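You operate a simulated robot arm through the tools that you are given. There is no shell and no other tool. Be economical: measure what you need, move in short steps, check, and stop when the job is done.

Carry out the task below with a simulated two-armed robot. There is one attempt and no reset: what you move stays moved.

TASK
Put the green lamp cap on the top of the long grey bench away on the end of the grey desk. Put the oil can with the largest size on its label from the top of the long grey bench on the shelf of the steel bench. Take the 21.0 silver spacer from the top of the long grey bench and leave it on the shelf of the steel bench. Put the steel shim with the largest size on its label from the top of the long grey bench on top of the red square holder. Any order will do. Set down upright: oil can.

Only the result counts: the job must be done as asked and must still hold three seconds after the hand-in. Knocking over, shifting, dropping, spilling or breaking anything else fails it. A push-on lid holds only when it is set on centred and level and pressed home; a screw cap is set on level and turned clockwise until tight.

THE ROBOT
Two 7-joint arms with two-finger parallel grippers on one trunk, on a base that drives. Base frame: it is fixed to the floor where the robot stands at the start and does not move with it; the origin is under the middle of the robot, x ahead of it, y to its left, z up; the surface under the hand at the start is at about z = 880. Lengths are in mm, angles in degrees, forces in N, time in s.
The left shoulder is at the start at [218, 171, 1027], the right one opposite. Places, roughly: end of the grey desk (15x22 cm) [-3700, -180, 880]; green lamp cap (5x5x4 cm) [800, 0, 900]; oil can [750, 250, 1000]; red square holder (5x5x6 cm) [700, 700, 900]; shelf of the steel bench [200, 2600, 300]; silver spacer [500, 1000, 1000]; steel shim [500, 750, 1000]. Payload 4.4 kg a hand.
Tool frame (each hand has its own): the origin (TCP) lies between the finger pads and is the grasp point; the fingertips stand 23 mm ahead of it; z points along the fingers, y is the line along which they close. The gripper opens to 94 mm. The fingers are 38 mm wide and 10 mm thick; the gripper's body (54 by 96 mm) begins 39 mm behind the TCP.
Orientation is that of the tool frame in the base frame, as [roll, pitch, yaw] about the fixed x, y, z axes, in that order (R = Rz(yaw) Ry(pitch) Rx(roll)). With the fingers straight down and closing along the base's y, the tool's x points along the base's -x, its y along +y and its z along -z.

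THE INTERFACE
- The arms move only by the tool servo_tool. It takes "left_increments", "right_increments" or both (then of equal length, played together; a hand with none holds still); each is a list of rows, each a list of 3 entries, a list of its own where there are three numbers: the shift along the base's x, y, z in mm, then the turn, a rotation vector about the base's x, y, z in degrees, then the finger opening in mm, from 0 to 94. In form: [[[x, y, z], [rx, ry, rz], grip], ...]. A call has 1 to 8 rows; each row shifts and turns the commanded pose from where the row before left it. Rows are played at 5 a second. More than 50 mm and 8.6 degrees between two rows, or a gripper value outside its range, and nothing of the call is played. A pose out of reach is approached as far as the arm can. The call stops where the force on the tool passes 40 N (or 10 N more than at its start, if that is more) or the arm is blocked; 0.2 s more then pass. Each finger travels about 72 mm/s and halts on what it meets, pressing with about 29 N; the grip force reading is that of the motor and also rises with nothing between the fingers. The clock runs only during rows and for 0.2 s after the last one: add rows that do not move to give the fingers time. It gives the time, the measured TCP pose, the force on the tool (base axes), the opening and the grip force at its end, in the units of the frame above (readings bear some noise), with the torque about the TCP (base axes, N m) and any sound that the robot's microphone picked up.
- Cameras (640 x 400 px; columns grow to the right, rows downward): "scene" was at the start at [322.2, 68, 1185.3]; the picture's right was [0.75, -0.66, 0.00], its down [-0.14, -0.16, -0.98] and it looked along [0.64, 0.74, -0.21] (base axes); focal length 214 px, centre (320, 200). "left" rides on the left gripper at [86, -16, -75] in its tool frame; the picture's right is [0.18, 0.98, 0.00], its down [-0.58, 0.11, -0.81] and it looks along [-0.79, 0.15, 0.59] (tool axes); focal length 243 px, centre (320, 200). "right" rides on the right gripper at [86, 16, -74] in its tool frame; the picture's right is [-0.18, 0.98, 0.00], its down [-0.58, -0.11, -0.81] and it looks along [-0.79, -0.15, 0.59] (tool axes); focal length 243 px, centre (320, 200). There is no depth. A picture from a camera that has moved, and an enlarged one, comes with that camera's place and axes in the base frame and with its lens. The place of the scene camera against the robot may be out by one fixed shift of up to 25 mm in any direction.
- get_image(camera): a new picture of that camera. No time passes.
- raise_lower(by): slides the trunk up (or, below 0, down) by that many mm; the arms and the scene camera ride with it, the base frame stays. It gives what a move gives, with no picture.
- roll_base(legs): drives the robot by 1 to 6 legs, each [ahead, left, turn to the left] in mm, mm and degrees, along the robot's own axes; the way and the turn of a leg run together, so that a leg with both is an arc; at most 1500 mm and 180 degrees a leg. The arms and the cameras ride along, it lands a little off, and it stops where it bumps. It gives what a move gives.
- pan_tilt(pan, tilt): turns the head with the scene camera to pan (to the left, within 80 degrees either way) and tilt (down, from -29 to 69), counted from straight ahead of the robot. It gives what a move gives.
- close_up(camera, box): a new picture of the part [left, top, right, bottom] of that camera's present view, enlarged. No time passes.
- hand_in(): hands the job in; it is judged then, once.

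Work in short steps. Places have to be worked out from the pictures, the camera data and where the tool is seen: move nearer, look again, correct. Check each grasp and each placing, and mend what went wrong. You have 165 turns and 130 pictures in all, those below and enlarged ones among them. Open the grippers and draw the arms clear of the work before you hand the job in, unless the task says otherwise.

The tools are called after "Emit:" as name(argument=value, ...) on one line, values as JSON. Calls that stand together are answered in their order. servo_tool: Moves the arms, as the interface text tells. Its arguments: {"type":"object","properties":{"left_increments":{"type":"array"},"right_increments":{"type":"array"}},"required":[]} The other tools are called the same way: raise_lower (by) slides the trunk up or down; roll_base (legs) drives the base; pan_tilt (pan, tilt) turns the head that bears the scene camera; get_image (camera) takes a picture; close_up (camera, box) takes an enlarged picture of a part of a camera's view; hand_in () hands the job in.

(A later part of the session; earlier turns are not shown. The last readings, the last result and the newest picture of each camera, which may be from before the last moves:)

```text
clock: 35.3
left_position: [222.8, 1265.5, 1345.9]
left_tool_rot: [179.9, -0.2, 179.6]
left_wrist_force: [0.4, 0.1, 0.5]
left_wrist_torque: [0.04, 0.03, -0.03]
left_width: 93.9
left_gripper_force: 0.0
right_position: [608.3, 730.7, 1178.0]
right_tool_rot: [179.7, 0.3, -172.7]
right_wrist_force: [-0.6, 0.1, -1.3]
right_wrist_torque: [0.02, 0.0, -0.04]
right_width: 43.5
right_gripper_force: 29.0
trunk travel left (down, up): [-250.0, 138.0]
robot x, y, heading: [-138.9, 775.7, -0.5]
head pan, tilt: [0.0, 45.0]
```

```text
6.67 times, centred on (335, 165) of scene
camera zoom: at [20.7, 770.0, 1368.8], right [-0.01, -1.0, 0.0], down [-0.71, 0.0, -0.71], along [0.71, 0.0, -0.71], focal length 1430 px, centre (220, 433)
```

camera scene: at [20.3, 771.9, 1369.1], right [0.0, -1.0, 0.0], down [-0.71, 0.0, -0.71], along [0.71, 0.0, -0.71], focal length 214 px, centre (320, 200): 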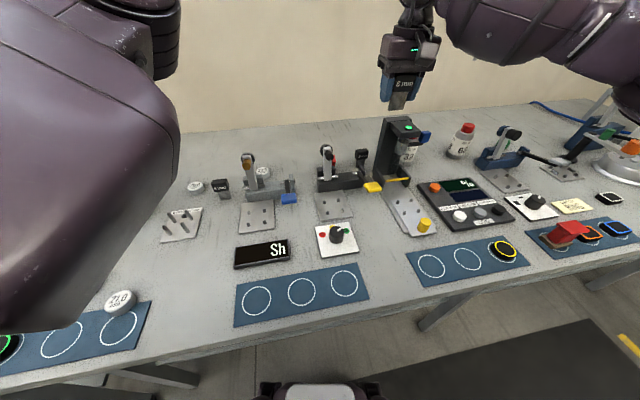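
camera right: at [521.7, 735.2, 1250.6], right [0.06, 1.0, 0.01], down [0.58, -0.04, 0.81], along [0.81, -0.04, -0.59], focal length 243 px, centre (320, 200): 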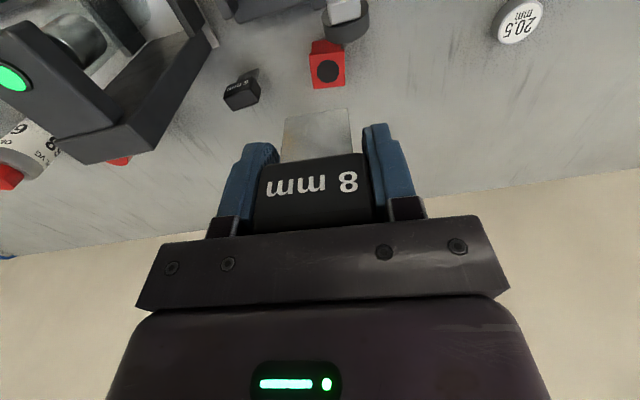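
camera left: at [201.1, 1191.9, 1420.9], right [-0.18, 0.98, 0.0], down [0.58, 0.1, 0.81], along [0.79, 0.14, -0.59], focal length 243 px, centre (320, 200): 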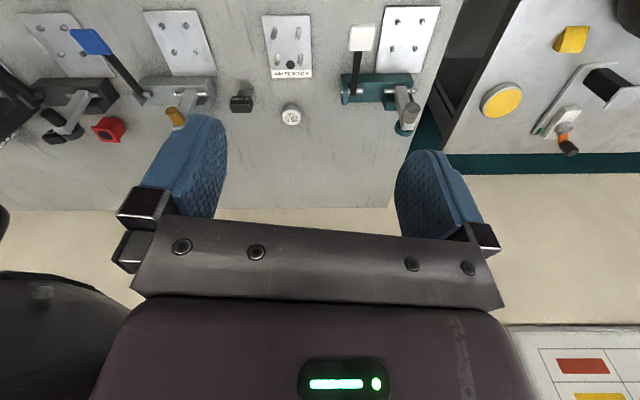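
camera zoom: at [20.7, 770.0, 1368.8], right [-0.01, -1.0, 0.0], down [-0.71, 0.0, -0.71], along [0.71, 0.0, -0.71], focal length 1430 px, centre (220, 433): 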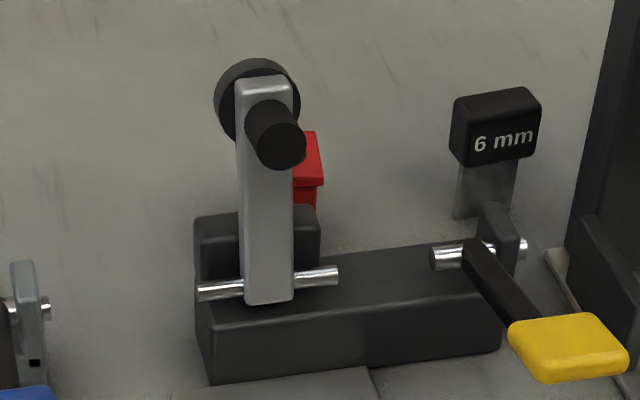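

The upright clamp arm (top z≈1021, x≈597) would collide with the hand's camera in this orientation, so I'll turn the hand by about 180° so the camera is on the far side. Testing the rotation up here.

Emit:
servo_tool(right_increments=[[[0, 0, 0], [0, 0, 8.5], 30], [[0, 0, 0], [0, 0, 8.5], 30], [[0, 0, 0], [0, 0, 8.5], 30], [[0, 0, 0], [0, 0, 8.5], 30], [[0, 0, 0], [0, 0, 8.5], 30], [[0, 0, 0], [0, 0, 8.5], 30], [[0, 0, 0], [0, 0, 8.5], 30], [[0, 0, 0], [0, 0, 8.5], 30]])

Emit:
servo_tool(right_increments=[[[0, 0, 0], [0, 0, 8.5], 30], [[0, 0, 0], [0, 0, 8.5], 30], [[0, 0, 0], [0, 0, 8.5], 30], [[0, 0, 0], [0, 0, 8.5], 30], [[0, 0, 0], [0, 0, 8.5], 30], [[0, 0, 0], [0, 0, 8.5], 30]])

```text
clock: 37.1
left_position: [222.6, 1268.7, 1346.5]
left_tool_rot: [179.8, -0.1, 179.6]
left_wrist_force: [0.1, 0.5, 0.0]
left_wrist_torque: [-0.02, 0.0, -0.05]
left_width: 94.0
left_gripper_force: 0.1
right_position: [607.6, 732.1, 1178.2]
right_tool_rot: [179.8, 0.4, -144.7]
right_wrist_force: [0.7, -0.8, -1.7]
right_wrist_torque: [0.01, 0.0, 0.01]
right_width: 43.4
right_gripper_force: 28.7
right hand out of reach, approached as far as the arm can: row 4, 5, 6, 7, 8
trunk travel left (down, up): [-250.0, 138.0]
robot x, y, heading: [-138.1, 776.3, -0.3]
head pan, tilt: [0.0, 45.0]
```

```text
clock: 38.5
left_position: [221.8, 1268.2, 1346.1]
left_tool_rot: [179.9, -0.1, 179.6]
left_wrist_force: [0.8, -1.0, -0.3]
left_wrist_torque: [-0.01, 0.0, -0.01]
left_width: 94.1
left_gripper_force: 0.0
right_position: [606.8, 731.3, 1178.6]
right_tool_rot: [179.7, 0.5, -144.7]
right_wrist_force: [0.4, -0.2, -0.7]
right_wrist_torque: [-0.01, 0.0, -0.01]
right_width: 43.3
right_gripper_force: 29.0
right hand out of reach, approached as far as the arm can: row 1, 2, 3, 4, 5, 6
trunk travel left (down, up): [-250.0, 138.0]
robot x, y, heading: [-137.3, 774.8, -0.4]
head pan, tilt: [0.0, 45.0]
```

The + direction is limited. Trying the other direction.

Emit:
servo_tool(right_increments=[[[0, 0, 0], [0, 0, -8.5], 30], [[0, 0, 0], [0, 0, -8.5], 30], [[0, 0, 0], [0, 0, -8.5], 30], [[0, 0, 0], [0, 0, -8.5], 30], [[0, 0, 0], [0, 0, -8.5], 30], [[0, 0, 0], [0, 0, -8.5], 30], [[0, 0, 0], [0, 0, -8.5], 30], [[0, 0, 0], [0, 0, -8.5], 30]])

Emit:
servo_tool(right_increments=[[[0, 0, 0], [0, 0, -8.5], 30], [[0, 0, 0], [0, 0, -8.5], 30], [[0, 0, 0], [0, 0, -8.5], 30], [[0, 0, 0], [0, 0, -8.5], 30], [[0, 0, 0], [0, 0, -8.5], 30], [[0, 0, 0], [0, 0, -8.5], 30], [[0, 0, 0], [0, 0, -8.5], 30], [[0, 0, 0], [0, 0, -8.5], 30]])

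Emit:
servo_tool(right_increments=[[[0, 0, 0], [0, 0, -8.5], 30], [[0, 0, 0], [0, 0, -8.5], 30], [[0, 0, 0], [0, 0, -8.5], 30], [[0, 0, 0], [0, 0, -8.5], 30], [[0, 0, 0], [0, 0, -8.5], 30], [[0, 0, 0], [0, 0, -8.5], 30], [[0, 0, 0], [0, 0, -8.5], 30], [[0, 0, 0], [0, 0, -8.5], 30]])

```text
clock: 40.3
left_position: [221.9, 1267.8, 1345.7]
left_tool_rot: [180.0, -0.1, 179.6]
left_wrist_force: [0.8, 0.1, -0.2]
left_wrist_torque: [0.04, -0.01, 0.02]
left_width: 93.9
left_gripper_force: 0.1
right_position: [608.2, 732.5, 1178.8]
right_tool_rot: [179.7, 0.5, 147.2]
right_wrist_force: [0.4, 0.3, -0.4]
right_wrist_torque: [-0.02, 0.01, 0.01]
right_width: 43.4
right_gripper_force: 29.0
trunk travel left (down, up): [-250.0, 138.0]
robot x, y, heading: [-140.7, 772.9, -0.2]
head pan, tilt: [0.0, 45.0]
```

```text
clock: 42.1
left_position: [221.7, 1267.9, 1345.8]
left_tool_rot: [179.9, -0.1, 179.6]
left_wrist_force: [-0.6, -0.2, -0.1]
left_wrist_torque: [0.0, -0.04, -0.02]
left_width: 93.8
left_gripper_force: 0.0
right_position: [608.5, 731.9, 1179.3]
right_tool_rot: [179.8, 0.4, 79.2]
right_wrist_force: [-0.5, 0.0, -1.1]
right_wrist_torque: [-0.02, 0.02, 0.0]
right_width: 43.2
right_gripper_force: 29.1
trunk travel left (down, up): [-250.0, 138.0]
robot x, y, heading: [-138.5, 776.7, -0.3]
head pan, tilt: [0.0, 45.0]
```

```text
clock: 43.9
left_position: [223.3, 1267.4, 1346.8]
left_tool_rot: [179.8, -0.1, 179.6]
left_wrist_force: [-1.0, -0.7, -0.7]
left_wrist_torque: [-0.01, -0.02, 0.0]
left_width: 93.8
left_gripper_force: 0.0
right_position: [607.8, 731.8, 1178.3]
right_tool_rot: [179.9, 0.4, 11.3]
right_wrist_force: [-0.6, 0.5, -1.3]
right_wrist_torque: [0.01, 0.01, 0.01]
right_width: 43.3
right_gripper_force: 29.0
trunk travel left (down, up): [-250.0, 138.0]
robot x, y, heading: [-140.1, 779.3, -0.3]
head pan, tilt: [0.0, 45.0]
```

The hand is now reversed. Moving above the holder and taking a look from behind.

Emit:
servo_tool(right_increments=[[[36, 4, 0], [0, 0, -8], 30], [[37, 4, 0], [0, 0, 0], 30], [[0, 0, -40], [0, 0, 0], 30], [[0, 0, -40], [0, 0, 0], 30]])

Emit:
get_image(camera="right")

Emit:
close_up(camera="scene", box=[270, 100, 390, 200])

```text
clock: 44.9
left_position: [221.2, 1267.2, 1346.2]
left_tool_rot: [179.9, -0.1, 179.6]
left_wrist_force: [0.4, -0.6, 0.8]
left_wrist_torque: [0.02, 0.01, 0.01]
left_width: 94.0
left_gripper_force: 0.1
right_position: [648.6, 736.1, 1097.6]
right_tool_rot: [179.8, 0.6, 3.4]
right_wrist_force: [-0.2, -1.3, -0.8]
right_wrist_torque: [0.0, 0.06, -0.05]
right_width: 43.4
right_gripper_force: 29.6
right hand out of reach, approached as far as the arm can: row 2
trunk travel left (down, up): [-250.0, 138.0]
robot x, y, heading: [-138.6, 776.6, -0.4]
head pan, tilt: [0.0, 45.0]
```

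```text
90 pictures are left
camera right: at [737.9, 725.5, 1170.5], right [-0.13, -0.99, 0.0], down [-0.58, 0.08, 0.81], along [-0.81, 0.1, -0.58], focal length 243 px, centre (320, 200)
```

right: 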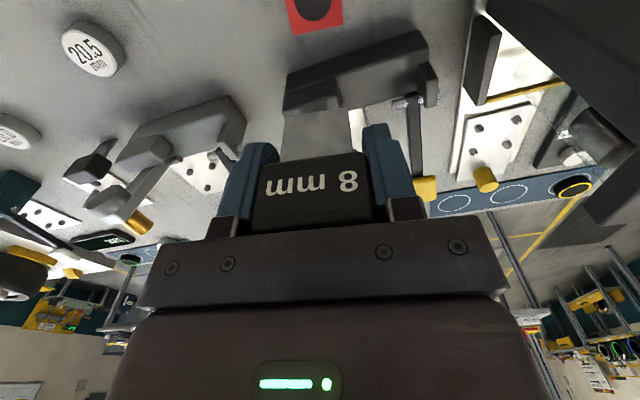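

```text
4.00 times, centred on (330, 150) of scene
camera zoom: at [20.0, 771.1, 1369.0], right [0.0, -1.0, 0.0], down [-0.71, 0.0, -0.71], along [0.71, 0.0, -0.71], focal length 858 px, centre (280, 400)
```

zoom: 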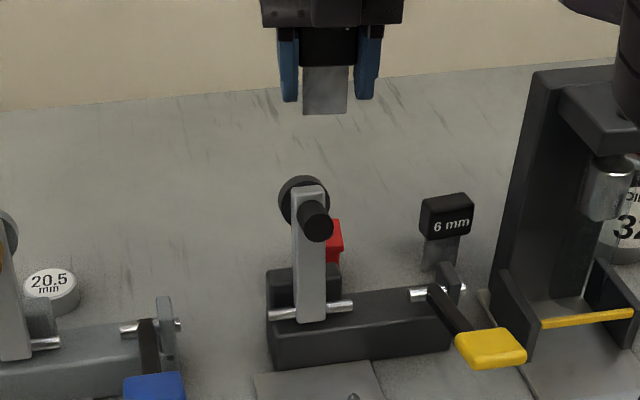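

The arm is at its reach limit, so I'll drive ahead about 60 mm to give reach and then re-look.

Emit:
roll_base(legs=[[60, 0, 0]])

Emit:
get_image(camera="right")

```text
clock: 46.1
left_position: [282.9, 1267.7, 1346.4]
left_tool_rot: [179.9, -0.2, 179.7]
left_wrist_force: [-0.7, -0.3, -0.5]
left_wrist_torque: [-0.01, -0.04, -0.02]
left_width: 93.6
left_gripper_force: 0.1
right_position: [712.6, 738.1, 1097.8]
right_tool_rot: [179.7, 0.5, 3.5]
right_wrist_force: [-0.2, 0.6, -0.3]
right_wrist_torque: [0.02, 0.0, -0.03]
right_width: 43.5
right_gripper_force: 28.8
trunk travel left (down, up): [-250.0, 138.0]
robot x, y, heading: [-76.4, 770.2, -0.1]
head pan, tilt: [0.0, 45.0]
stopped in leg 1: the robot was blocked; the commanded pose is now the measured one
```

```text
88 pictures are left
camera right: at [800.0, 727.2, 1170.8], right [-0.12, -0.99, 0.01], down [-0.58, 0.08, 0.81], along [-0.81, 0.1, -0.58], focal length 243 px, centre (320, 200)
```

right: 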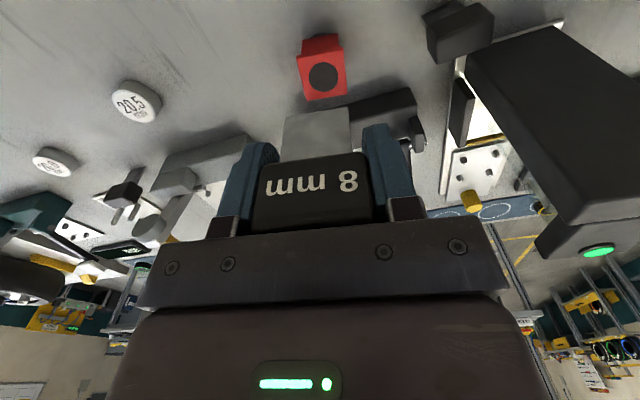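

Holder fix: (677,739), top z≈934. Shifting over it and lowering to a bit above.

Emit:
servo_tool(right_increments=[[[-35, 1, 0], [0, 0, 0], 30], [[0, 0, -45], [0, 0, 0], 30], [[0, 0, -45], [0, 0, 0], 30], [[0, 0, -15], [0, 0, 0], 30]])

Emit:
get_image(camera="right")

Emit:
get_image(camera="scene")

```text
clock: 47.1
left_position: [284.4, 1267.0, 1345.7]
left_tool_rot: [-180.0, -0.3, 179.8]
left_wrist_force: [-0.2, 0.0, 0.6]
left_wrist_torque: [-0.01, -0.04, -0.03]
left_width: 94.1
left_gripper_force: 0.0
right_position: [676.1, 740.0, 990.7]
right_tool_rot: [179.8, 0.6, 3.4]
right_wrist_force: [-0.7, -1.2, -0.3]
right_wrist_torque: [0.01, 0.02, 0.01]
right_width: 43.5
right_gripper_force: 29.1
trunk travel left (down, up): [-250.0, 138.0]
robot x, y, heading: [-75.4, 773.7, -0.2]
head pan, tilt: [0.0, 45.0]
```

```text
87 pictures are left
camera right: at [764.9, 729.4, 1063.9], right [-0.12, -0.99, 0.01], down [-0.58, 0.08, 0.81], along [-0.81, 0.1, -0.58], focal length 243 px, centre (320, 200)
```

right: 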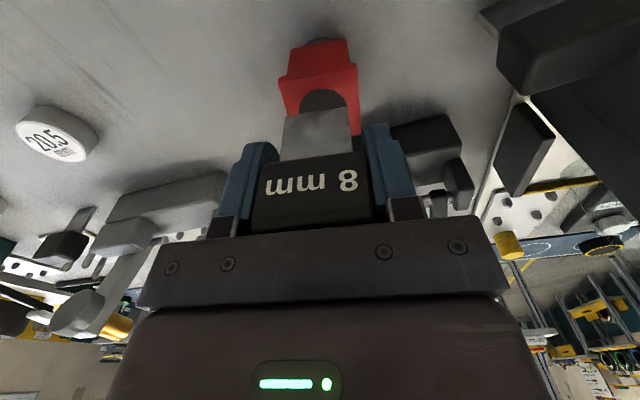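

```text
86 pictures are left
camera scene: at [82.7, 771.5, 1369.2], right [0.0, -1.0, 0.0], down [-0.71, 0.0, -0.71], along [0.71, 0.0, -0.71], focal length 214 px, centre (320, 200)
```

scene: 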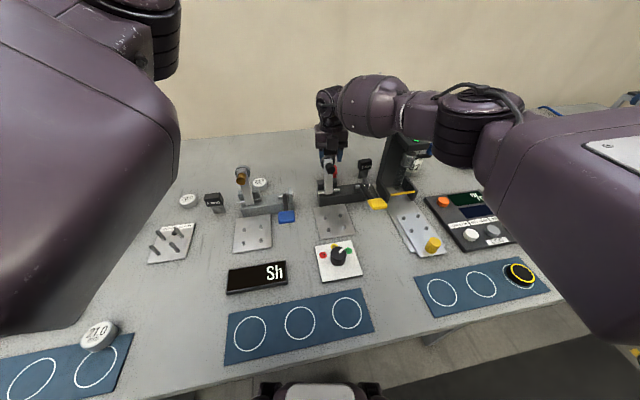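

The blade is over the holder, within ~3 mm. Lowering gently until contact.

Emit:
servo_tool(right_increments=[[[0, -2, -8], [0, 0, 0], 30], [[0, 0, -4], [0, 0, 0], 30]])

Emit:
servo_tool(right_increments=[[[0, 0, -2], [0, 0, 0], 30], [[0, 0, 0], [0, 0, 0], 30]])

Emit:
close_up(camera="right", box=[240, 30, 400, 150])

```text
clock: 47.7
left_position: [284.4, 1267.6, 1344.8]
left_tool_rot: [-180.0, -0.2, 179.6]
left_wrist_force: [0.0, 0.8, 0.0]
left_wrist_torque: [-0.01, -0.02, 0.01]
left_width: 94.2
left_gripper_force: 0.0
right_position: [677.0, 736.9, 979.8]
right_tool_rot: [179.9, 0.5, 3.6]
right_wrist_force: [0.1, 0.8, -0.4]
right_wrist_torque: [-0.04, 0.02, 0.0]
right_width: 43.3
right_gripper_force: 29.4
trunk travel left (down, up): [-250.0, 138.0]
robot x, y, heading: [-76.7, 772.9, -0.1]
head pan, tilt: [0.0, 45.0]
```

```text
clock: 48.3
left_position: [283.8, 1267.8, 1345.4]
left_tool_rot: [180.0, -0.2, 179.7]
left_wrist_force: [0.8, 0.4, 0.3]
left_wrist_torque: [0.0, 0.0, 0.02]
left_width: 93.9
left_gripper_force: 0.1
right_position: [677.2, 737.6, 977.5]
right_tool_rot: [179.9, 0.6, 3.5]
right_wrist_force: [0.4, 0.0, -1.4]
right_wrist_torque: [0.02, 0.04, -0.01]
right_width: 43.5
right_gripper_force: 29.3
trunk travel left (down, up): [-250.0, 138.0]
robot x, y, heading: [-72.7, 773.3, 0.2]
head pan, tilt: [0.0, 45.0]
```

```text
3.33 times, centred on (320, 90) of right
camera zoom: at [765.8, 726.5, 1051.1], right [-0.12, -0.99, 0.01], down [-0.58, 0.08, 0.81], along [-0.81, 0.1, -0.58], focal length 809 px, centre (320, 567)
```

zoom: 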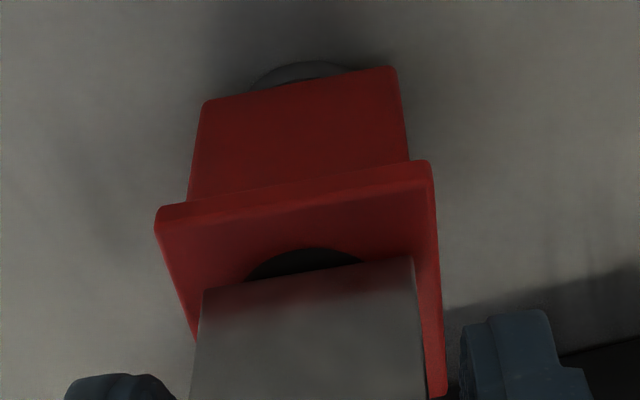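

Still above the surface. Lowering in small steps.

Emit:
servo_tool(right_increments=[[[0, 0, -2], [0, 0, 0], 30], [[0, 0, 0], [0, 0, 0], 30], [[0, 0, -1.5], [0, 0, 0], 30], [[0, 0, 0], [0, 0, 0], 30]])

Emit:
servo_tool(right_increments=[[[0, 0, -1.5], [0, 0, 0], 30], [[0, 0, 0], [0, 0, 0], 30], [[0, 0, 0], [0, 0, 0], 30]])

Emit:
close_up(camera="right", box=[240, 30, 400, 150])

```text
clock: 49.3
left_position: [283.3, 1266.6, 1344.7]
left_tool_rot: [179.8, -0.1, 179.6]
left_wrist_force: [-0.5, -0.3, 0.8]
left_wrist_torque: [0.0, -0.01, -0.02]
left_width: 94.0
left_gripper_force: 0.1
right_position: [677.2, 736.5, 976.0]
right_tool_rot: [179.8, 0.6, 3.5]
right_wrist_force: [-0.3, 0.5, 1.4]
right_wrist_torque: [0.06, 0.01, -0.04]
right_width: 43.4
right_gripper_force: 29.1
trunk travel left (down, up): [-250.0, 138.0]
robot x, y, heading: [-76.5, 776.0, -0.4]
head pan, tilt: [0.0, 45.0]
```

```text
clock: 50.1
left_position: [282.1, 1268.3, 1345.4]
left_tool_rot: [-179.9, -0.1, 179.8]
left_wrist_force: [1.0, -0.5, 0.6]
left_wrist_torque: [0.01, 0.03, 0.04]
left_width: 94.1
left_gripper_force: 0.0
right_position: [676.8, 736.9, 974.6]
right_tool_rot: [179.8, 0.6, 3.5]
right_wrist_force: [0.9, 2.3, 7.9]
right_wrist_torque: [0.19, -0.09, 0.0]
right_width: 43.7
right_gripper_force: 28.7
trunk travel left (down, up): [-250.0, 138.0]
robot x, y, heading: [-73.3, 771.8, -0.3]
head pan, tilt: [0.0, 45.0]
```

```text
3.33 times, centred on (320, 90) of right
camera zoom: at [765.7, 726.6, 1048.1], right [-0.12, -0.99, 0.0], down [-0.58, 0.08, 0.81], along [-0.8, 0.1, -0.59], focal length 809 px, centre (320, 567)
```

zoom: 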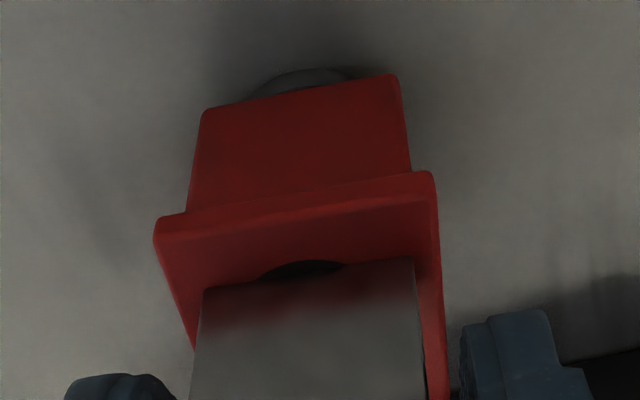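

Contact felt (8 N) with the shim seated on the top. Releasing gently.

Emit:
servo_tool(right_increments=[[[0, 0, 0], [0, 0, 0], 46], [[0, 0, 0], [0, 0, 0], 55], [[0, 0, 0], [0, 0, 0], 75], [[0, 0, 0], [0, 0, 0], 75]])

Emit:
get_image(camera="right")

```text
clock: 51.1
left_position: [282.6, 1267.6, 1346.9]
left_tool_rot: [179.9, -0.2, 179.7]
left_wrist_force: [0.7, 0.1, 0.3]
left_wrist_torque: [0.03, 0.01, -0.01]
left_width: 94.0
left_gripper_force: 0.0
right_position: [677.1, 736.4, 974.3]
right_tool_rot: [179.8, 0.6, 3.5]
right_wrist_force: [0.2, -0.9, 0.0]
right_wrist_torque: [0.01, 0.01, 0.03]
right_width: 74.9
right_gripper_force: 0.1
trunk travel left (down, up): [-250.0, 138.0]
robot x, y, heading: [-74.5, 774.5, -0.2]
head pan, tilt: [0.0, 45.0]
```

```text
83 pictures are left
camera right: at [766.0, 726.2, 1046.6], right [-0.12, -0.99, 0.01], down [-0.58, 0.08, 0.81], along [-0.81, 0.1, -0.58], focal length 243 px, centre (320, 200)
```

right: 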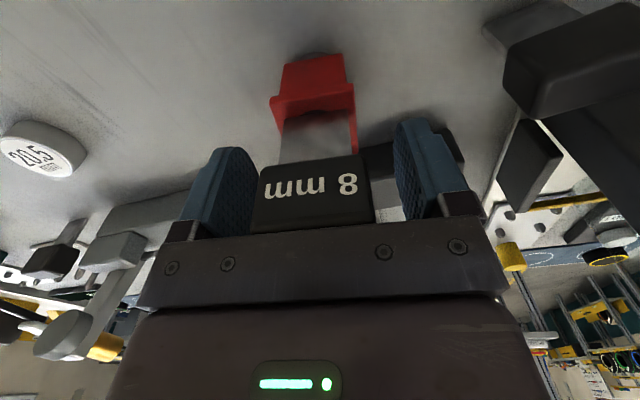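

Standing free on the holder. Raising straight up clear.

Emit:
servo_tool(right_increments=[[[0, 0, 20], [0, 0, 0], 75], [[0, 0, 45], [0, 0, 0], 75], [[0, 0, 45], [0, 0, 0], 75], [[0, 0, 45], [0, 0, 0], 75], [[0, 0, 45], [0, 0, 0], 75]])

Emit:
get_image(camera="right")

```text
clock: 52.3
left_position: [282.6, 1268.3, 1345.4]
left_tool_rot: [180.0, -0.2, 179.7]
left_wrist_force: [-0.6, 0.0, -1.0]
left_wrist_torque: [-0.01, 0.0, 0.03]
left_width: 93.9
left_gripper_force: 0.0
right_position: [674.7, 735.5, 1176.3]
right_tool_rot: [179.8, 0.4, 3.5]
right_wrist_force: [0.2, 0.1, 0.4]
right_wrist_torque: [-0.01, 0.0, 0.0]
right_width: 75.1
right_gripper_force: 0.1
trunk travel left (down, up): [-250.0, 138.0]
robot x, y, heading: [-73.3, 772.6, -0.2]
head pan, tilt: [0.0, 45.0]
```

```text
82 pictures are left
camera right: at [764.1, 725.4, 1249.5], right [-0.12, -0.99, 0.01], down [-0.58, 0.08, 0.81], along [-0.81, 0.1, -0.58], focal length 243 px, centre (320, 200)
```

right: 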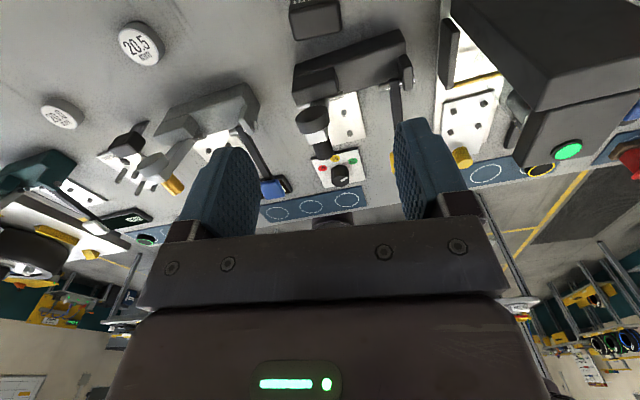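

Next I need the geometry of the steel bench shelf before choosing grasps. Backing away from the bench and turning left to look.

Emit:
roll_base(legs=[[-700, 0, 0]])

Emit:
get_image(camera="scene")

Emit:
roll_base(legs=[[0, 0, 70]])

Emit:
pan_tilt(pan=0, tilt=25)

Emit:
get_image(camera="scene")

```text
clock: 56.1
left_position: [-418.6, 1269.3, 1346.3]
left_tool_rot: [179.8, -0.1, 179.1]
left_wrist_force: [1.1, -0.4, -0.6]
left_wrist_torque: [0.01, 0.04, 0.02]
left_width: 93.9
left_gripper_force: 0.0
right_position: [-32.3, 732.8, 1175.5]
right_tool_rot: [179.8, 0.6, 2.8]
right_wrist_force: [-0.1, 0.8, -0.6]
right_wrist_torque: [-0.01, -0.01, 0.02]
right_width: 75.1
right_gripper_force: 0.1
trunk travel left (down, up): [-250.0, 138.0]
robot x, y, heading: [-782.8, 778.0, -0.6]
head pan, tilt: [0.0, 45.0]
```

```text
81 pictures are left
camera scene: at [-625.3, 774.1, 1369.1], right [-0.01, -1.0, 0.0], down [-0.71, 0.01, -0.71], along [0.71, -0.01, -0.71], focal length 214 px, centre (320, 200)
```

scene: 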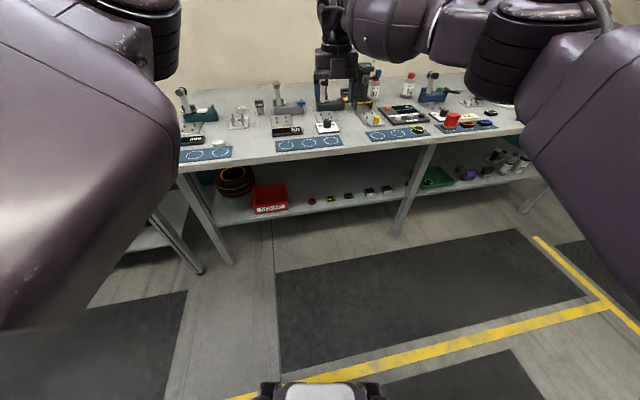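

```text
clock: 59.6
left_position: [-1127.0, 1282.9, 1346.4]
left_tool_rot: [179.9, -0.2, -110.1]
left_wrist_force: [-0.9, -1.0, -0.2]
left_wrist_torque: [0.0, -0.04, 0.01]
left_width: 94.2
left_gripper_force: 0.2
right_position: [-493.2, 1474.0, 1175.2]
right_tool_rot: [179.9, 0.5, 73.8]
right_wrist_force: [-1.0, 0.1, -0.7]
right_wrist_torque: [-0.03, 0.02, 0.02]
right_width: 75.1
right_gripper_force: 0.0
trunk travel left (down, up): [-250.0, 138.0]
robot x, y, heading: [-781.9, 778.1, 70.1]
head pan, tilt: [0.0, 45.0]
```

```text
clock: 60.5
left_position: [-1126.4, 1282.9, 1345.4]
left_tool_rot: [179.9, -0.2, -110.0]
left_wrist_force: [-0.3, 1.3, 0.5]
left_wrist_torque: [0.02, 0.0, -0.01]
left_width: 93.9
left_gripper_force: 0.0
right_position: [-492.9, 1473.1, 1174.4]
right_tool_rot: [179.8, 0.6, 73.6]
right_wrist_force: [-0.9, 0.3, 0.3]
right_wrist_torque: [0.03, 0.0, 0.02]
right_width: 75.2
right_gripper_force: 0.0
trunk travel left (down, up): [-250.0, 138.0]
robot x, y, heading: [-786.9, 778.2, 70.3]
head pan, tilt: [0.0, 25.0]
```

```text
80 pictures are left
camera scene: at [-734.7, 947.8, 1399.6], right [0.94, -0.34, 0.0], down [-0.14, -0.4, -0.91], along [0.31, 0.85, -0.42], focal length 214 px, centre (320, 200)
```

scene: 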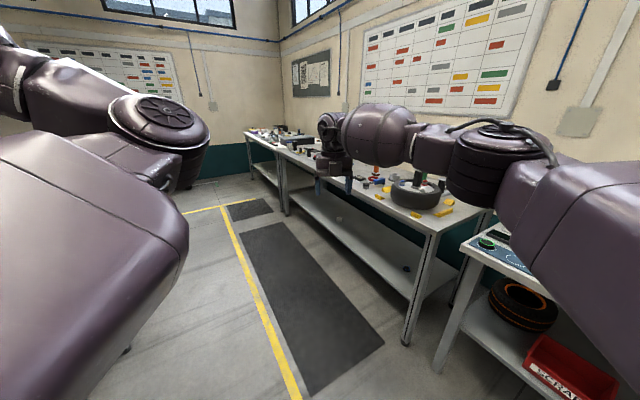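

The steel bench continues in line with the long bench with a low, mostly empty shelf below. I'll turn back and unwind the right wrist meanwhile.

Emit:
roll_base(legs=[[0, 0, -70]])

Emit:
servo_tool(right_increments=[[[0, 0, 15], [0, 0, 8.5], 94], [[0, 0, 15], [0, 0, 8.5], 94], [[-15, 0, 0], [0, 0, 8.5], 94], [[-15, 0, 0], [0, 0, 8.5], 94], [[-15, 0, 0], [0, 0, 8.5], 94], [[-15, 0, 0], [0, 0, 8.5], 94], [[-15, 0, 0], [0, 0, 8.5], 94], [[-15, 0, 0], [0, 0, 8.5], 94]])

Emit:
servo_tool(right_increments=[[[0, -20, 0], [0, 0, 8.5], 94], [[0, -20, 0], [0, 0, 8.5], 94], [[0, -20, 0], [0, 0, 8.5], 94], [[0, -20, 0], [0, 0, 8.5], 94], [[0, -20, 0], [0, 0, 8.5], 94], [[0, -20, 0], [0, 0, 8.5], 94], [[0, -20, 0], [0, 0, 8.5], 94], [[0, -20, 0], [0, 0, 8.5], 94]])

Emit:
servo_tool(right_increments=[[[0, 0, 0], [0, 0, 8.5], 94], [[0, 0, 0], [0, 0, 8.5], 94], [[0, 0, 0], [0, 0, 8.5], 94], [[0, 0, 0], [0, 0, 8.5], 94], [[0, 0, 0], [0, 0, 5.5], 94]])

```text
clock: 63.9
left_position: [-419.9, 1270.1, 1345.4]
left_tool_rot: [180.0, -0.2, 179.5]
left_wrist_force: [-0.3, -0.2, -0.8]
left_wrist_torque: [0.01, 0.02, 0.02]
left_width: 93.9
left_gripper_force: 0.1
right_position: [-31.2, 736.3, 1175.2]
right_tool_rot: [179.8, 0.6, 3.3]
right_wrist_force: [-0.7, 0.3, 0.9]
right_wrist_torque: [0.03, -0.01, -0.02]
right_width: 75.0
right_gripper_force: 0.0
trunk travel left (down, up): [-250.0, 138.0]
robot x, y, heading: [-783.9, 781.2, -0.2]
head pan, tilt: [0.0, 25.0]
```

```text
clock: 65.7
left_position: [-420.2, 1270.2, 1345.6]
left_tool_rot: [179.9, -0.3, 179.5]
left_wrist_force: [0.5, -0.3, 0.1]
left_wrist_torque: [0.0, -0.02, -0.01]
left_width: 93.8
left_gripper_force: 0.1
right_position: [-122.5, 734.1, 1205.3]
right_tool_rot: [179.8, 0.6, 71.3]
right_wrist_force: [0.0, -0.1, -0.3]
right_wrist_torque: [0.0, 0.03, 0.0]
right_width: 93.9
right_gripper_force: 0.0
trunk travel left (down, up): [-250.0, 138.0]
robot x, y, heading: [-786.8, 780.2, -0.3]
head pan, tilt: [0.0, 25.0]
```

```text
clock: 67.5
left_position: [-422.0, 1271.0, 1345.0]
left_tool_rot: [179.9, -0.3, 179.4]
left_wrist_force: [-1.0, 0.8, -1.0]
left_wrist_torque: [0.03, -0.02, -0.02]
left_width: 93.9
left_gripper_force: 0.1
right_position: [-121.3, 575.6, 1206.1]
right_tool_rot: [179.9, 0.6, 139.3]
right_wrist_force: [-0.5, -0.6, 0.0]
right_wrist_torque: [0.0, 0.01, -0.01]
right_width: 94.0
right_gripper_force: 0.1
trunk travel left (down, up): [-250.0, 138.0]
robot x, y, heading: [-782.8, 778.2, -0.5]
head pan, tilt: [0.0, 25.0]
```

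```text
clock: 68.7
left_position: [-420.9, 1271.2, 1345.3]
left_tool_rot: [179.8, -0.2, 179.4]
left_wrist_force: [-0.8, -1.0, -0.8]
left_wrist_torque: [0.01, -0.06, 0.0]
left_width: 94.0
left_gripper_force: 0.0
right_position: [-120.7, 575.8, 1205.6]
right_tool_rot: [179.8, 0.7, 178.9]
right_wrist_force: [0.5, -0.5, 0.2]
right_wrist_torque: [-0.01, 0.0, 0.01]
right_width: 94.1
right_gripper_force: 0.1
trunk travel left (down, up): [-250.0, 138.0]
robot x, y, heading: [-784.7, 781.1, -0.4]
head pan, tilt: [0.0, 25.0]
```

Heading first for the spacer with the left hand: drive ahead 390 and left 200.

Emit:
roll_base(legs=[[390, 0, 0], [0, 200, 0]])

Emit:
pan_tilt(pan=0, tilt=50)

Emit:
servo_tool(left_increments=[[[40, -35, 0], [0, 0, 0], 94], [[40, -35, 0], [0, 0, 0], 94], [[40, -35, 0], [0, 0, 0], 94], [[40, -35, 0], [0, 0, 0], 94], [[20, -35, 0], [0, 0, 0], 94], [[0, -35, 0], [0, 0, 0], 94], [[0, -35, 0], [0, 0, 0], 94], [[0, 0, 0], [0, 0, 0], 94]])

Emit:
get_image(camera="left")

Emit:
get_image(camera="scene")

```text
clock: 73.1
left_position: [-32.9, 1465.8, 1344.3]
left_tool_rot: [-180.0, -0.2, 179.4]
left_wrist_force: [0.1, 0.0, 0.1]
left_wrist_torque: [-0.04, -0.01, 0.03]
left_width: 93.9
left_gripper_force: 0.1
right_position: [267.8, 770.7, 1205.4]
right_tool_rot: [179.9, 0.7, 178.7]
right_wrist_force: [0.4, 0.7, -0.2]
right_wrist_torque: [0.01, 0.0, 0.0]
right_width: 94.0
right_gripper_force: 0.0
trunk travel left (down, up): [-250.0, 138.0]
robot x, y, heading: [-393.9, 974.3, -0.4]
head pan, tilt: [0.0, 25.0]
```

```text
clock: 74.0
left_position: [-32.6, 1464.3, 1345.7]
left_tool_rot: [179.9, -0.2, 179.4]
left_wrist_force: [0.9, -0.5, 0.3]
left_wrist_torque: [-0.01, 0.0, 0.01]
left_width: 93.9
left_gripper_force: 0.0
right_position: [265.7, 769.5, 1205.2]
right_tool_rot: [179.7, 0.7, 178.7]
right_wrist_force: [-0.1, -0.5, 0.1]
right_wrist_torque: [0.02, 0.01, 0.03]
right_width: 94.1
right_gripper_force: 0.1
trunk travel left (down, up): [-250.0, 138.0]
robot x, y, heading: [-394.8, 968.3, -0.5]
head pan, tilt: [0.0, 50.0]
```

```text
refused: row 1 steps farther than a row can; nothing moved
```

```text
79 pictures are left
camera left: at [-119.9, 1450.5, 1420.8], right [-0.17, 0.98, 0.0], down [0.59, 0.1, 0.8], along [0.79, 0.14, -0.59], focal length 243 px, centre (320, 200)
```

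left: 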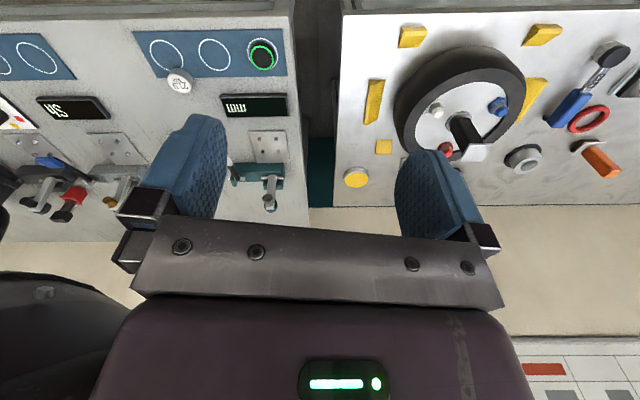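

```text
78 pictures are left
camera scene: at [-240.8, 969.6, 1362.3], right [-0.01, -1.0, 0.0], down [-0.77, 0.01, -0.64], along [0.64, 0.0, -0.77], focal length 214 px, centre (320, 200)
```

scene: 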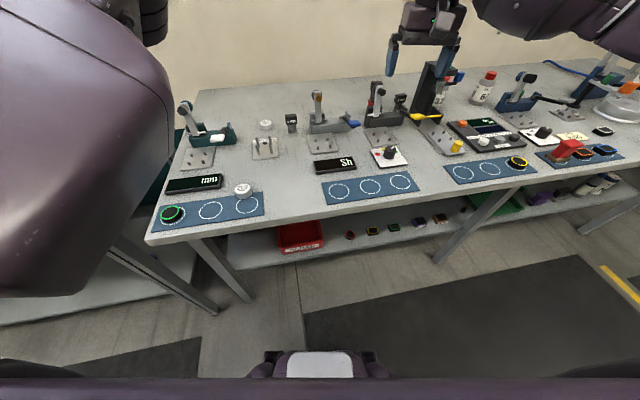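

Spacer confirmed near (192,1197). Moving the left hand over it.

Emit:
servo_tool(left_increments=[[[31, -38, 0], [0, 0, 0], 94], [[31, -38, 0], [0, 0, 0], 94], [[31, -38, 0], [0, 0, 0], 94], [[31, -38, 0], [0, 0, 0], 94], [[31, -38, 0], [0, 0, 0], 94], [[31, -38, 0], [0, 0, 0], 94], [[31, -38, 0], [0, 0, 0], 94], [[0, 0, 0], [0, 0, 0], 94]])

Emit:
servo_tool(left_increments=[[[0, 0, -49], [0, 0, 0], 94], [[0, 0, -49], [0, 0, 0], 94], [[0, 0, -49], [0, 0, 0], 94], [[0, 0, -49], [0, 0, 0], 94], [[0, 0, -49], [0, 0, 0], 94], [[0, 0, -40], [0, 0, 0], 94]])

Emit:
get_image(camera="left")

```text
clock: 75.0
left_position: [51.2, 1410.2, 1293.3]
left_tool_rot: [-179.3, -7.1, -167.4]
left_wrist_force: [-0.2, 0.5, -0.7]
left_wrist_torque: [-0.02, -0.02, 0.0]
left_width: 93.9
left_gripper_force: 0.2
right_position: [267.6, 771.1, 1204.5]
right_tool_rot: [179.8, 0.5, 178.7]
right_wrist_force: [-0.1, -0.1, 0.3]
right_wrist_torque: [-0.01, 0.0, 0.0]
right_width: 94.2
right_gripper_force: 0.2
trunk travel left (down, up): [-250.0, 138.0]
robot x, y, heading: [-391.4, 973.9, -0.3]
head pan, tilt: [0.0, 50.0]
stopped in row 4 (left hand): the arm was blocked; the commanded pose is now the measured one
```

```text
clock: 76.3
left_position: [37.0, 1465.1, 1068.9]
left_tool_rot: [179.9, -1.5, -159.3]
left_wrist_force: [0.2, -0.5, 0.2]
left_wrist_torque: [0.01, 0.0, 0.02]
left_width: 93.8
left_gripper_force: 0.0
right_position: [267.4, 772.5, 1205.8]
right_tool_rot: [179.8, 0.6, 178.7]
right_wrist_force: [0.0, 0.1, 0.2]
right_wrist_torque: [0.02, 0.0, -0.01]
right_width: 94.3
right_gripper_force: 0.0
trunk travel left (down, up): [-250.0, 138.0]
robot x, y, heading: [-392.1, 972.2, -0.2]
head pan, tilt: [0.0, 50.0]
stopped in row 6 (left hand): the arm was blocked; the commanded pose is now the measured one
```

```text
77 pictures are left
camera left: at [-37.1, 1422.1, 1147.2], right [-0.52, 0.85, 0.01], down [0.53, 0.31, 0.79], along [0.67, 0.42, -0.61], focal length 243 px, centre (320, 200)
```

left: 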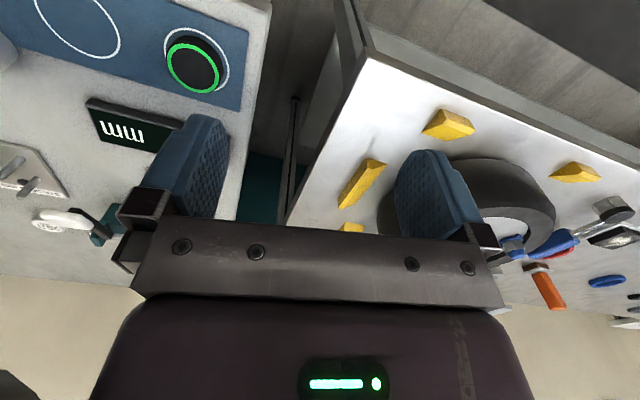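

The left arm was blocked on the way; I need to see what it met.

Emit:
pan_tilt(pan=40, tilt=30)

Emit:
get_image(camera="scene")

Emit:
get_image(camera="right")

```text
clock: 77.4
left_position: [37.3, 1466.6, 1068.4]
left_tool_rot: [179.9, -1.7, -159.2]
left_wrist_force: [0.3, 0.4, -0.6]
left_wrist_torque: [0.0, 0.0, 0.02]
left_width: 93.8
left_gripper_force: 0.1
right_position: [267.6, 771.5, 1206.1]
right_tool_rot: [179.9, 0.6, 178.7]
right_wrist_force: [-0.4, 1.0, -0.6]
right_wrist_torque: [0.01, 0.02, -0.02]
right_width: 93.7
right_gripper_force: 0.1
trunk travel left (down, up): [-250.0, 138.0]
robot x, y, heading: [-395.7, 971.0, -0.4]
head pan, tilt: [40.0, 30.0]
```

```text
76 pictures are left
camera scene: at [-248.3, 1028.1, 1391.7], right [0.64, -0.77, 0.0], down [-0.39, -0.32, -0.87], along [0.67, 0.55, -0.5], focal length 214 px, centre (320, 200)
```

scene: 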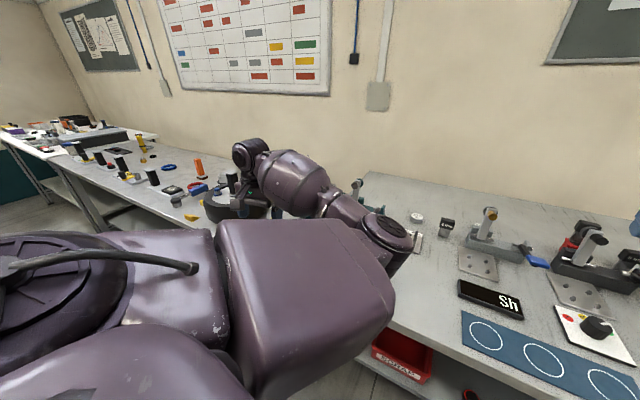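

```text
75 pictures are left
camera right: at [181.0, 789.1, 1278.0], right [0.21, 0.98, 0.01], down [0.57, -0.12, 0.81], along [0.8, -0.16, -0.58], focal length 243 px, centre (320, 200)
```

right: 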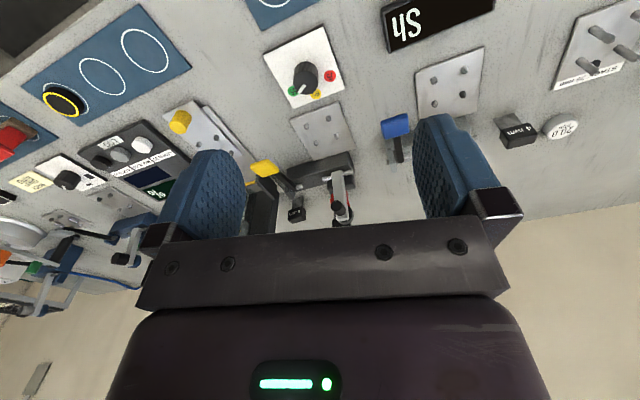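

The left arm is in an awkward elbow-in posture. I'll lift it out of the way and use the right arm instead.

Emit:
servo_tool(left_increments=[[[0, 0, 40], [0, 0, 0], 94], [[0, 0, 40], [0, 0, 0], 94], [[0, 0, 40], [0, 0, 0], 94], [[0, 0, 40], [0, 0, 0], 94], [[0, 0, 40], [0, 0, 0], 94], [[0, 0, 40], [0, 0, 0], 94], [[-20, 0, 30], [0, 0, 0], 94], [[-20, 0, 0], [0, 0, 0], 94]])

Emit:
get_image(camera="scene")

```text
clock: 79.2
left_position: [-3.3, 1465.6, 1337.8]
left_tool_rot: [179.8, -1.9, -159.7]
left_wrist_force: [0.1, 0.2, -0.5]
left_wrist_torque: [0.03, 0.01, 0.02]
left_width: 94.0
left_gripper_force: 0.0
right_position: [267.6, 770.8, 1205.6]
right_tool_rot: [179.8, 0.6, 178.7]
right_wrist_force: [1.3, 0.4, -0.3]
right_wrist_torque: [0.01, 0.03, 0.02]
right_width: 94.2
right_gripper_force: 0.0
trunk travel left (down, up): [-250.0, 138.0]
robot x, y, heading: [-393.9, 977.2, -0.3]
head pan, tilt: [40.0, 30.0]
```

```text
74 pictures are left
camera scene: at [-248.0, 1028.6, 1391.6], right [0.64, -0.77, 0.0], down [-0.39, -0.32, -0.87], along [0.67, 0.55, -0.5], focal length 214 px, centre (320, 200)
```

scene: 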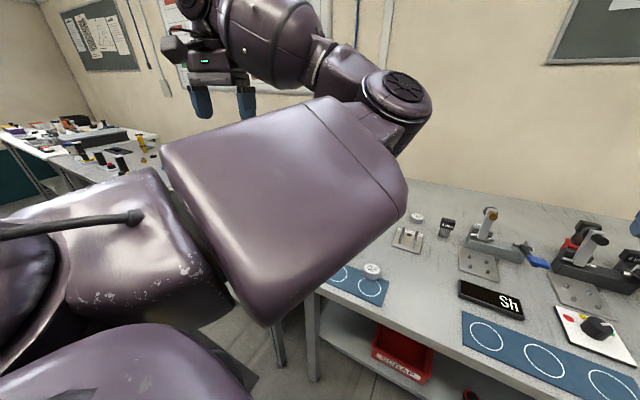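

The spacer is undisturbed. Driving left about 425 mm so the right hand comes over the spacer.

Emit:
roll_base(legs=[[0, 430, 0]])

Emit:
servo_tool(right_increments=[[[-30, 0, 0], [0, 0, 0], 94], [[-30, 0, 0], [0, 0, 0], 94], [[0, 0, -40], [0, 0, 0], 94], [[0, 0, -40], [0, 0, 0], 94], [[0, 0, -40], [0, 0, 0], 94]])

Emit:
get_image(camera="right")

```text
clock: 83.6
left_position: [-3.9, 1902.3, 1337.8]
left_tool_rot: [179.8, -1.9, -159.3]
left_wrist_force: [0.2, -0.9, -0.1]
left_wrist_torque: [0.04, 0.01, 0.03]
left_width: 94.0
left_gripper_force: 0.0
right_position: [269.0, 1208.9, 1205.2]
right_tool_rot: [179.8, 0.5, 178.9]
right_wrist_force: [0.1, 0.3, -0.3]
right_wrist_torque: [-0.02, 0.03, 0.0]
right_width: 94.1
right_gripper_force: 0.0
trunk travel left (down, up): [-250.0, 138.0]
robot x, y, heading: [-393.5, 1409.5, 0.1]
head pan, tilt: [40.0, 30.0]
```

```text
clock: 84.8
left_position: [-3.9, 1900.9, 1338.1]
left_tool_rot: [179.8, -2.0, -159.2]
left_wrist_force: [0.2, -0.6, -0.6]
left_wrist_torque: [0.01, 0.0, 0.01]
left_width: 93.9
left_gripper_force: 0.0
right_position: [209.6, 1211.2, 1085.0]
right_tool_rot: [179.7, 0.5, 178.9]
right_wrist_force: [-0.1, 0.5, -0.9]
right_wrist_torque: [-0.01, 0.0, 0.0]
right_width: 93.5
right_gripper_force: 0.1
trunk travel left (down, up): [-250.0, 138.0]
robot x, y, heading: [-396.2, 1407.5, -0.3]
head pan, tilt: [40.0, 30.0]
```

```text
73 pictures are left
camera right: at [123.8, 1228.3, 1157.6], right [0.2, 0.98, 0.01], down [0.57, -0.12, 0.81], along [0.8, -0.16, -0.58], focal length 243 px, centre (320, 200)
```

right: 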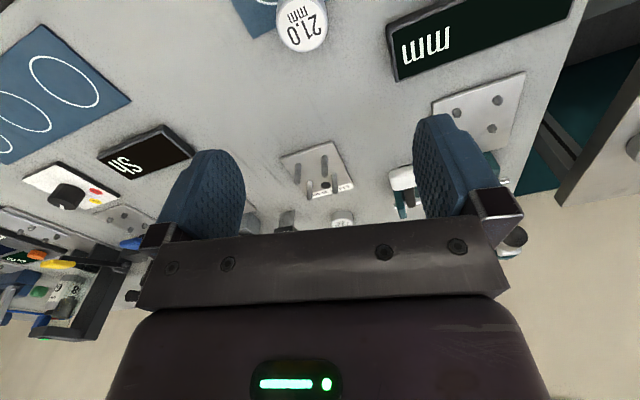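

Spacer centre (204,1197), ~47 mm dia. Aligning and lowering partway.

Emit:
servo_tool(right_increments=[[[-5, -14, -40], [0, 0, 0], 94], [[0, 0, -45], [0, 0, 0], 94], [[0, 0, -40], [0, 0, 0], 94]])

Emit:
get_image(camera="right")

```text
clock: 85.6
left_position: [-5.2, 1901.7, 1337.0]
left_tool_rot: [179.8, -1.9, -159.3]
left_wrist_force: [0.8, -0.2, 0.5]
left_wrist_torque: [0.0, 0.01, 0.0]
left_width: 94.4
left_gripper_force: 0.0
right_position: [203.4, 1194.1, 957.8]
right_tool_rot: [179.8, 0.6, 179.0]
right_wrist_force: [-0.5, -0.1, -0.2]
right_wrist_torque: [-0.01, 0.01, 0.0]
right_width: 93.8
right_gripper_force: 0.0
trunk travel left (down, up): [-250.0, 138.0]
robot x, y, heading: [-393.1, 1409.1, -0.3]
head pan, tilt: [40.0, 30.0]
```

```text
72 pictures are left
camera right: at [117.2, 1211.7, 1031.5], right [0.2, 0.98, 0.01], down [0.57, -0.12, 0.81], along [0.8, -0.16, -0.58], focal length 243 px, centre (320, 200)
```

right: 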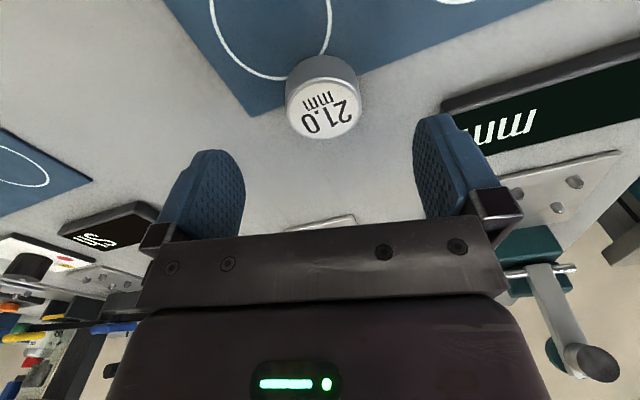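

Centre (201,1198). Lowering to z≈907 and closing.

Emit:
servo_tool(right_increments=[[[-2, 3, -30], [0, 0, 0], 94], [[0, 0, -20], [0, 0, 0], 94], [[0, 0, 0], [0, 0, 0], 35], [[0, 0, 0], [0, 0, 0], 35], [[0, 0, 0], [0, 0, 0], 35]])

Emit:
servo_tool(right_increments=[[[0, 0, 20], [0, 0, 0], 35], [[0, 0, 45], [0, 0, 0], 35], [[0, 0, 45], [0, 0, 0], 35], [[0, 0, 45], [0, 0, 0], 35]])

Emit:
get_image(camera="right")

```text
clock: 86.8
left_position: [-4.2, 1901.2, 1338.0]
left_tool_rot: [179.9, -1.9, -159.3]
left_wrist_force: [-0.5, 0.8, -0.1]
left_wrist_torque: [0.02, 0.02, -0.02]
left_width: 94.1
left_gripper_force: 0.0
right_position: [202.7, 1199.0, 909.7]
right_tool_rot: [179.8, 0.7, 179.0]
right_wrist_force: [-0.5, 0.2, -0.8]
right_wrist_torque: [0.02, -0.01, 0.03]
right_width: 45.1
right_gripper_force: 29.4
trunk travel left (down, up): [-250.0, 138.0]
robot x, y, heading: [-391.3, 1408.4, -0.1]
head pan, tilt: [40.0, 30.0]
```

```text
clock: 87.8
left_position: [-5.9, 1901.4, 1337.4]
left_tool_rot: [179.8, -1.9, -159.3]
left_wrist_force: [-0.7, 1.3, -0.5]
left_wrist_torque: [0.02, -0.04, -0.01]
left_width: 94.1
left_gripper_force: 0.1
right_position: [203.0, 1199.2, 1067.4]
right_tool_rot: [179.7, 0.6, 179.1]
right_wrist_force: [0.0, 0.2, -1.1]
right_wrist_torque: [0.02, -0.01, 0.0]
right_width: 44.8
right_gripper_force: 29.0
trunk travel left (down, up): [-250.0, 138.0]
robot x, y, heading: [-391.2, 1405.5, -0.1]
head pan, tilt: [40.0, 30.0]
```

```text
71 pictures are left
camera right: at [116.9, 1215.4, 1139.3], right [0.2, 0.98, 0.01], down [0.57, -0.12, 0.81], along [0.8, -0.16, -0.58], focal length 243 px, centre (320, 200)
```

right: 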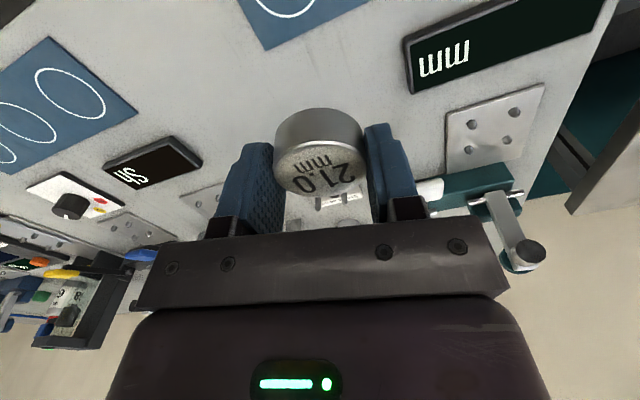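

Spacer held. Backing off and driving left to the steel bench.

Emit:
roll_base(legs=[[-250, 0, 0], [0, 1350, 0]])

Emit:
pan_tilt(pan=-15, tilt=45)

Emit:
get_image(camera="scene")

```text
clock: 101.2
left_position: [-256.3, 3246.9, 1338.0]
left_tool_rot: [179.8, -1.9, -159.4]
left_wrist_force: [0.1, -0.5, 0.6]
left_wrist_torque: [-0.05, 0.0, 0.03]
left_width: 94.0
left_gripper_force: 0.0
right_position: [-48.7, 2541.9, 1066.4]
right_tool_rot: [179.8, 0.6, 179.0]
right_wrist_force: [0.2, 0.6, -0.7]
right_wrist_torque: [0.0, 0.0, 0.0]
right_width: 44.2
right_gripper_force: 28.7
trunk travel left (down, up): [-250.0, 138.0]
robot x, y, heading: [-646.5, 2751.7, 0.0]
head pan, tilt: [40.0, 30.0]
```

```text
clock: 102.4
left_position: [-255.8, 3245.9, 1336.3]
left_tool_rot: [179.9, -1.9, -159.5]
left_wrist_force: [-0.4, 0.0, 0.7]
left_wrist_torque: [0.01, 0.0, -0.01]
left_width: 94.3
left_gripper_force: 0.0
right_position: [-47.9, 2541.9, 1065.4]
right_tool_rot: [179.9, 0.6, 179.0]
right_wrist_force: [0.3, 0.2, -1.7]
right_wrist_torque: [0.0, 0.0, 0.02]
right_width: 44.0
right_gripper_force: 28.7
trunk travel left (down, up): [-250.0, 138.0]
robot x, y, heading: [-643.9, 2748.9, -0.3]
head pan, tilt: [-15.0, 45.0]
```

```text
70 pictures are left
camera scene: at [-489.4, 2729.4, 1369.1], right [-0.26, -0.97, 0.0], down [-0.68, 0.18, -0.71], along [0.68, -0.18, -0.71], focal length 214 px, centre (320, 200)
```

scene: 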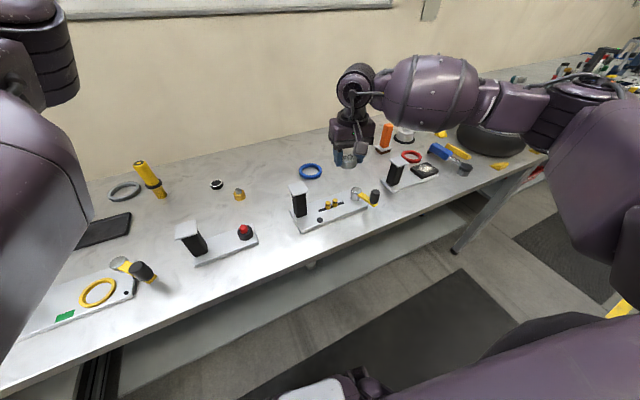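

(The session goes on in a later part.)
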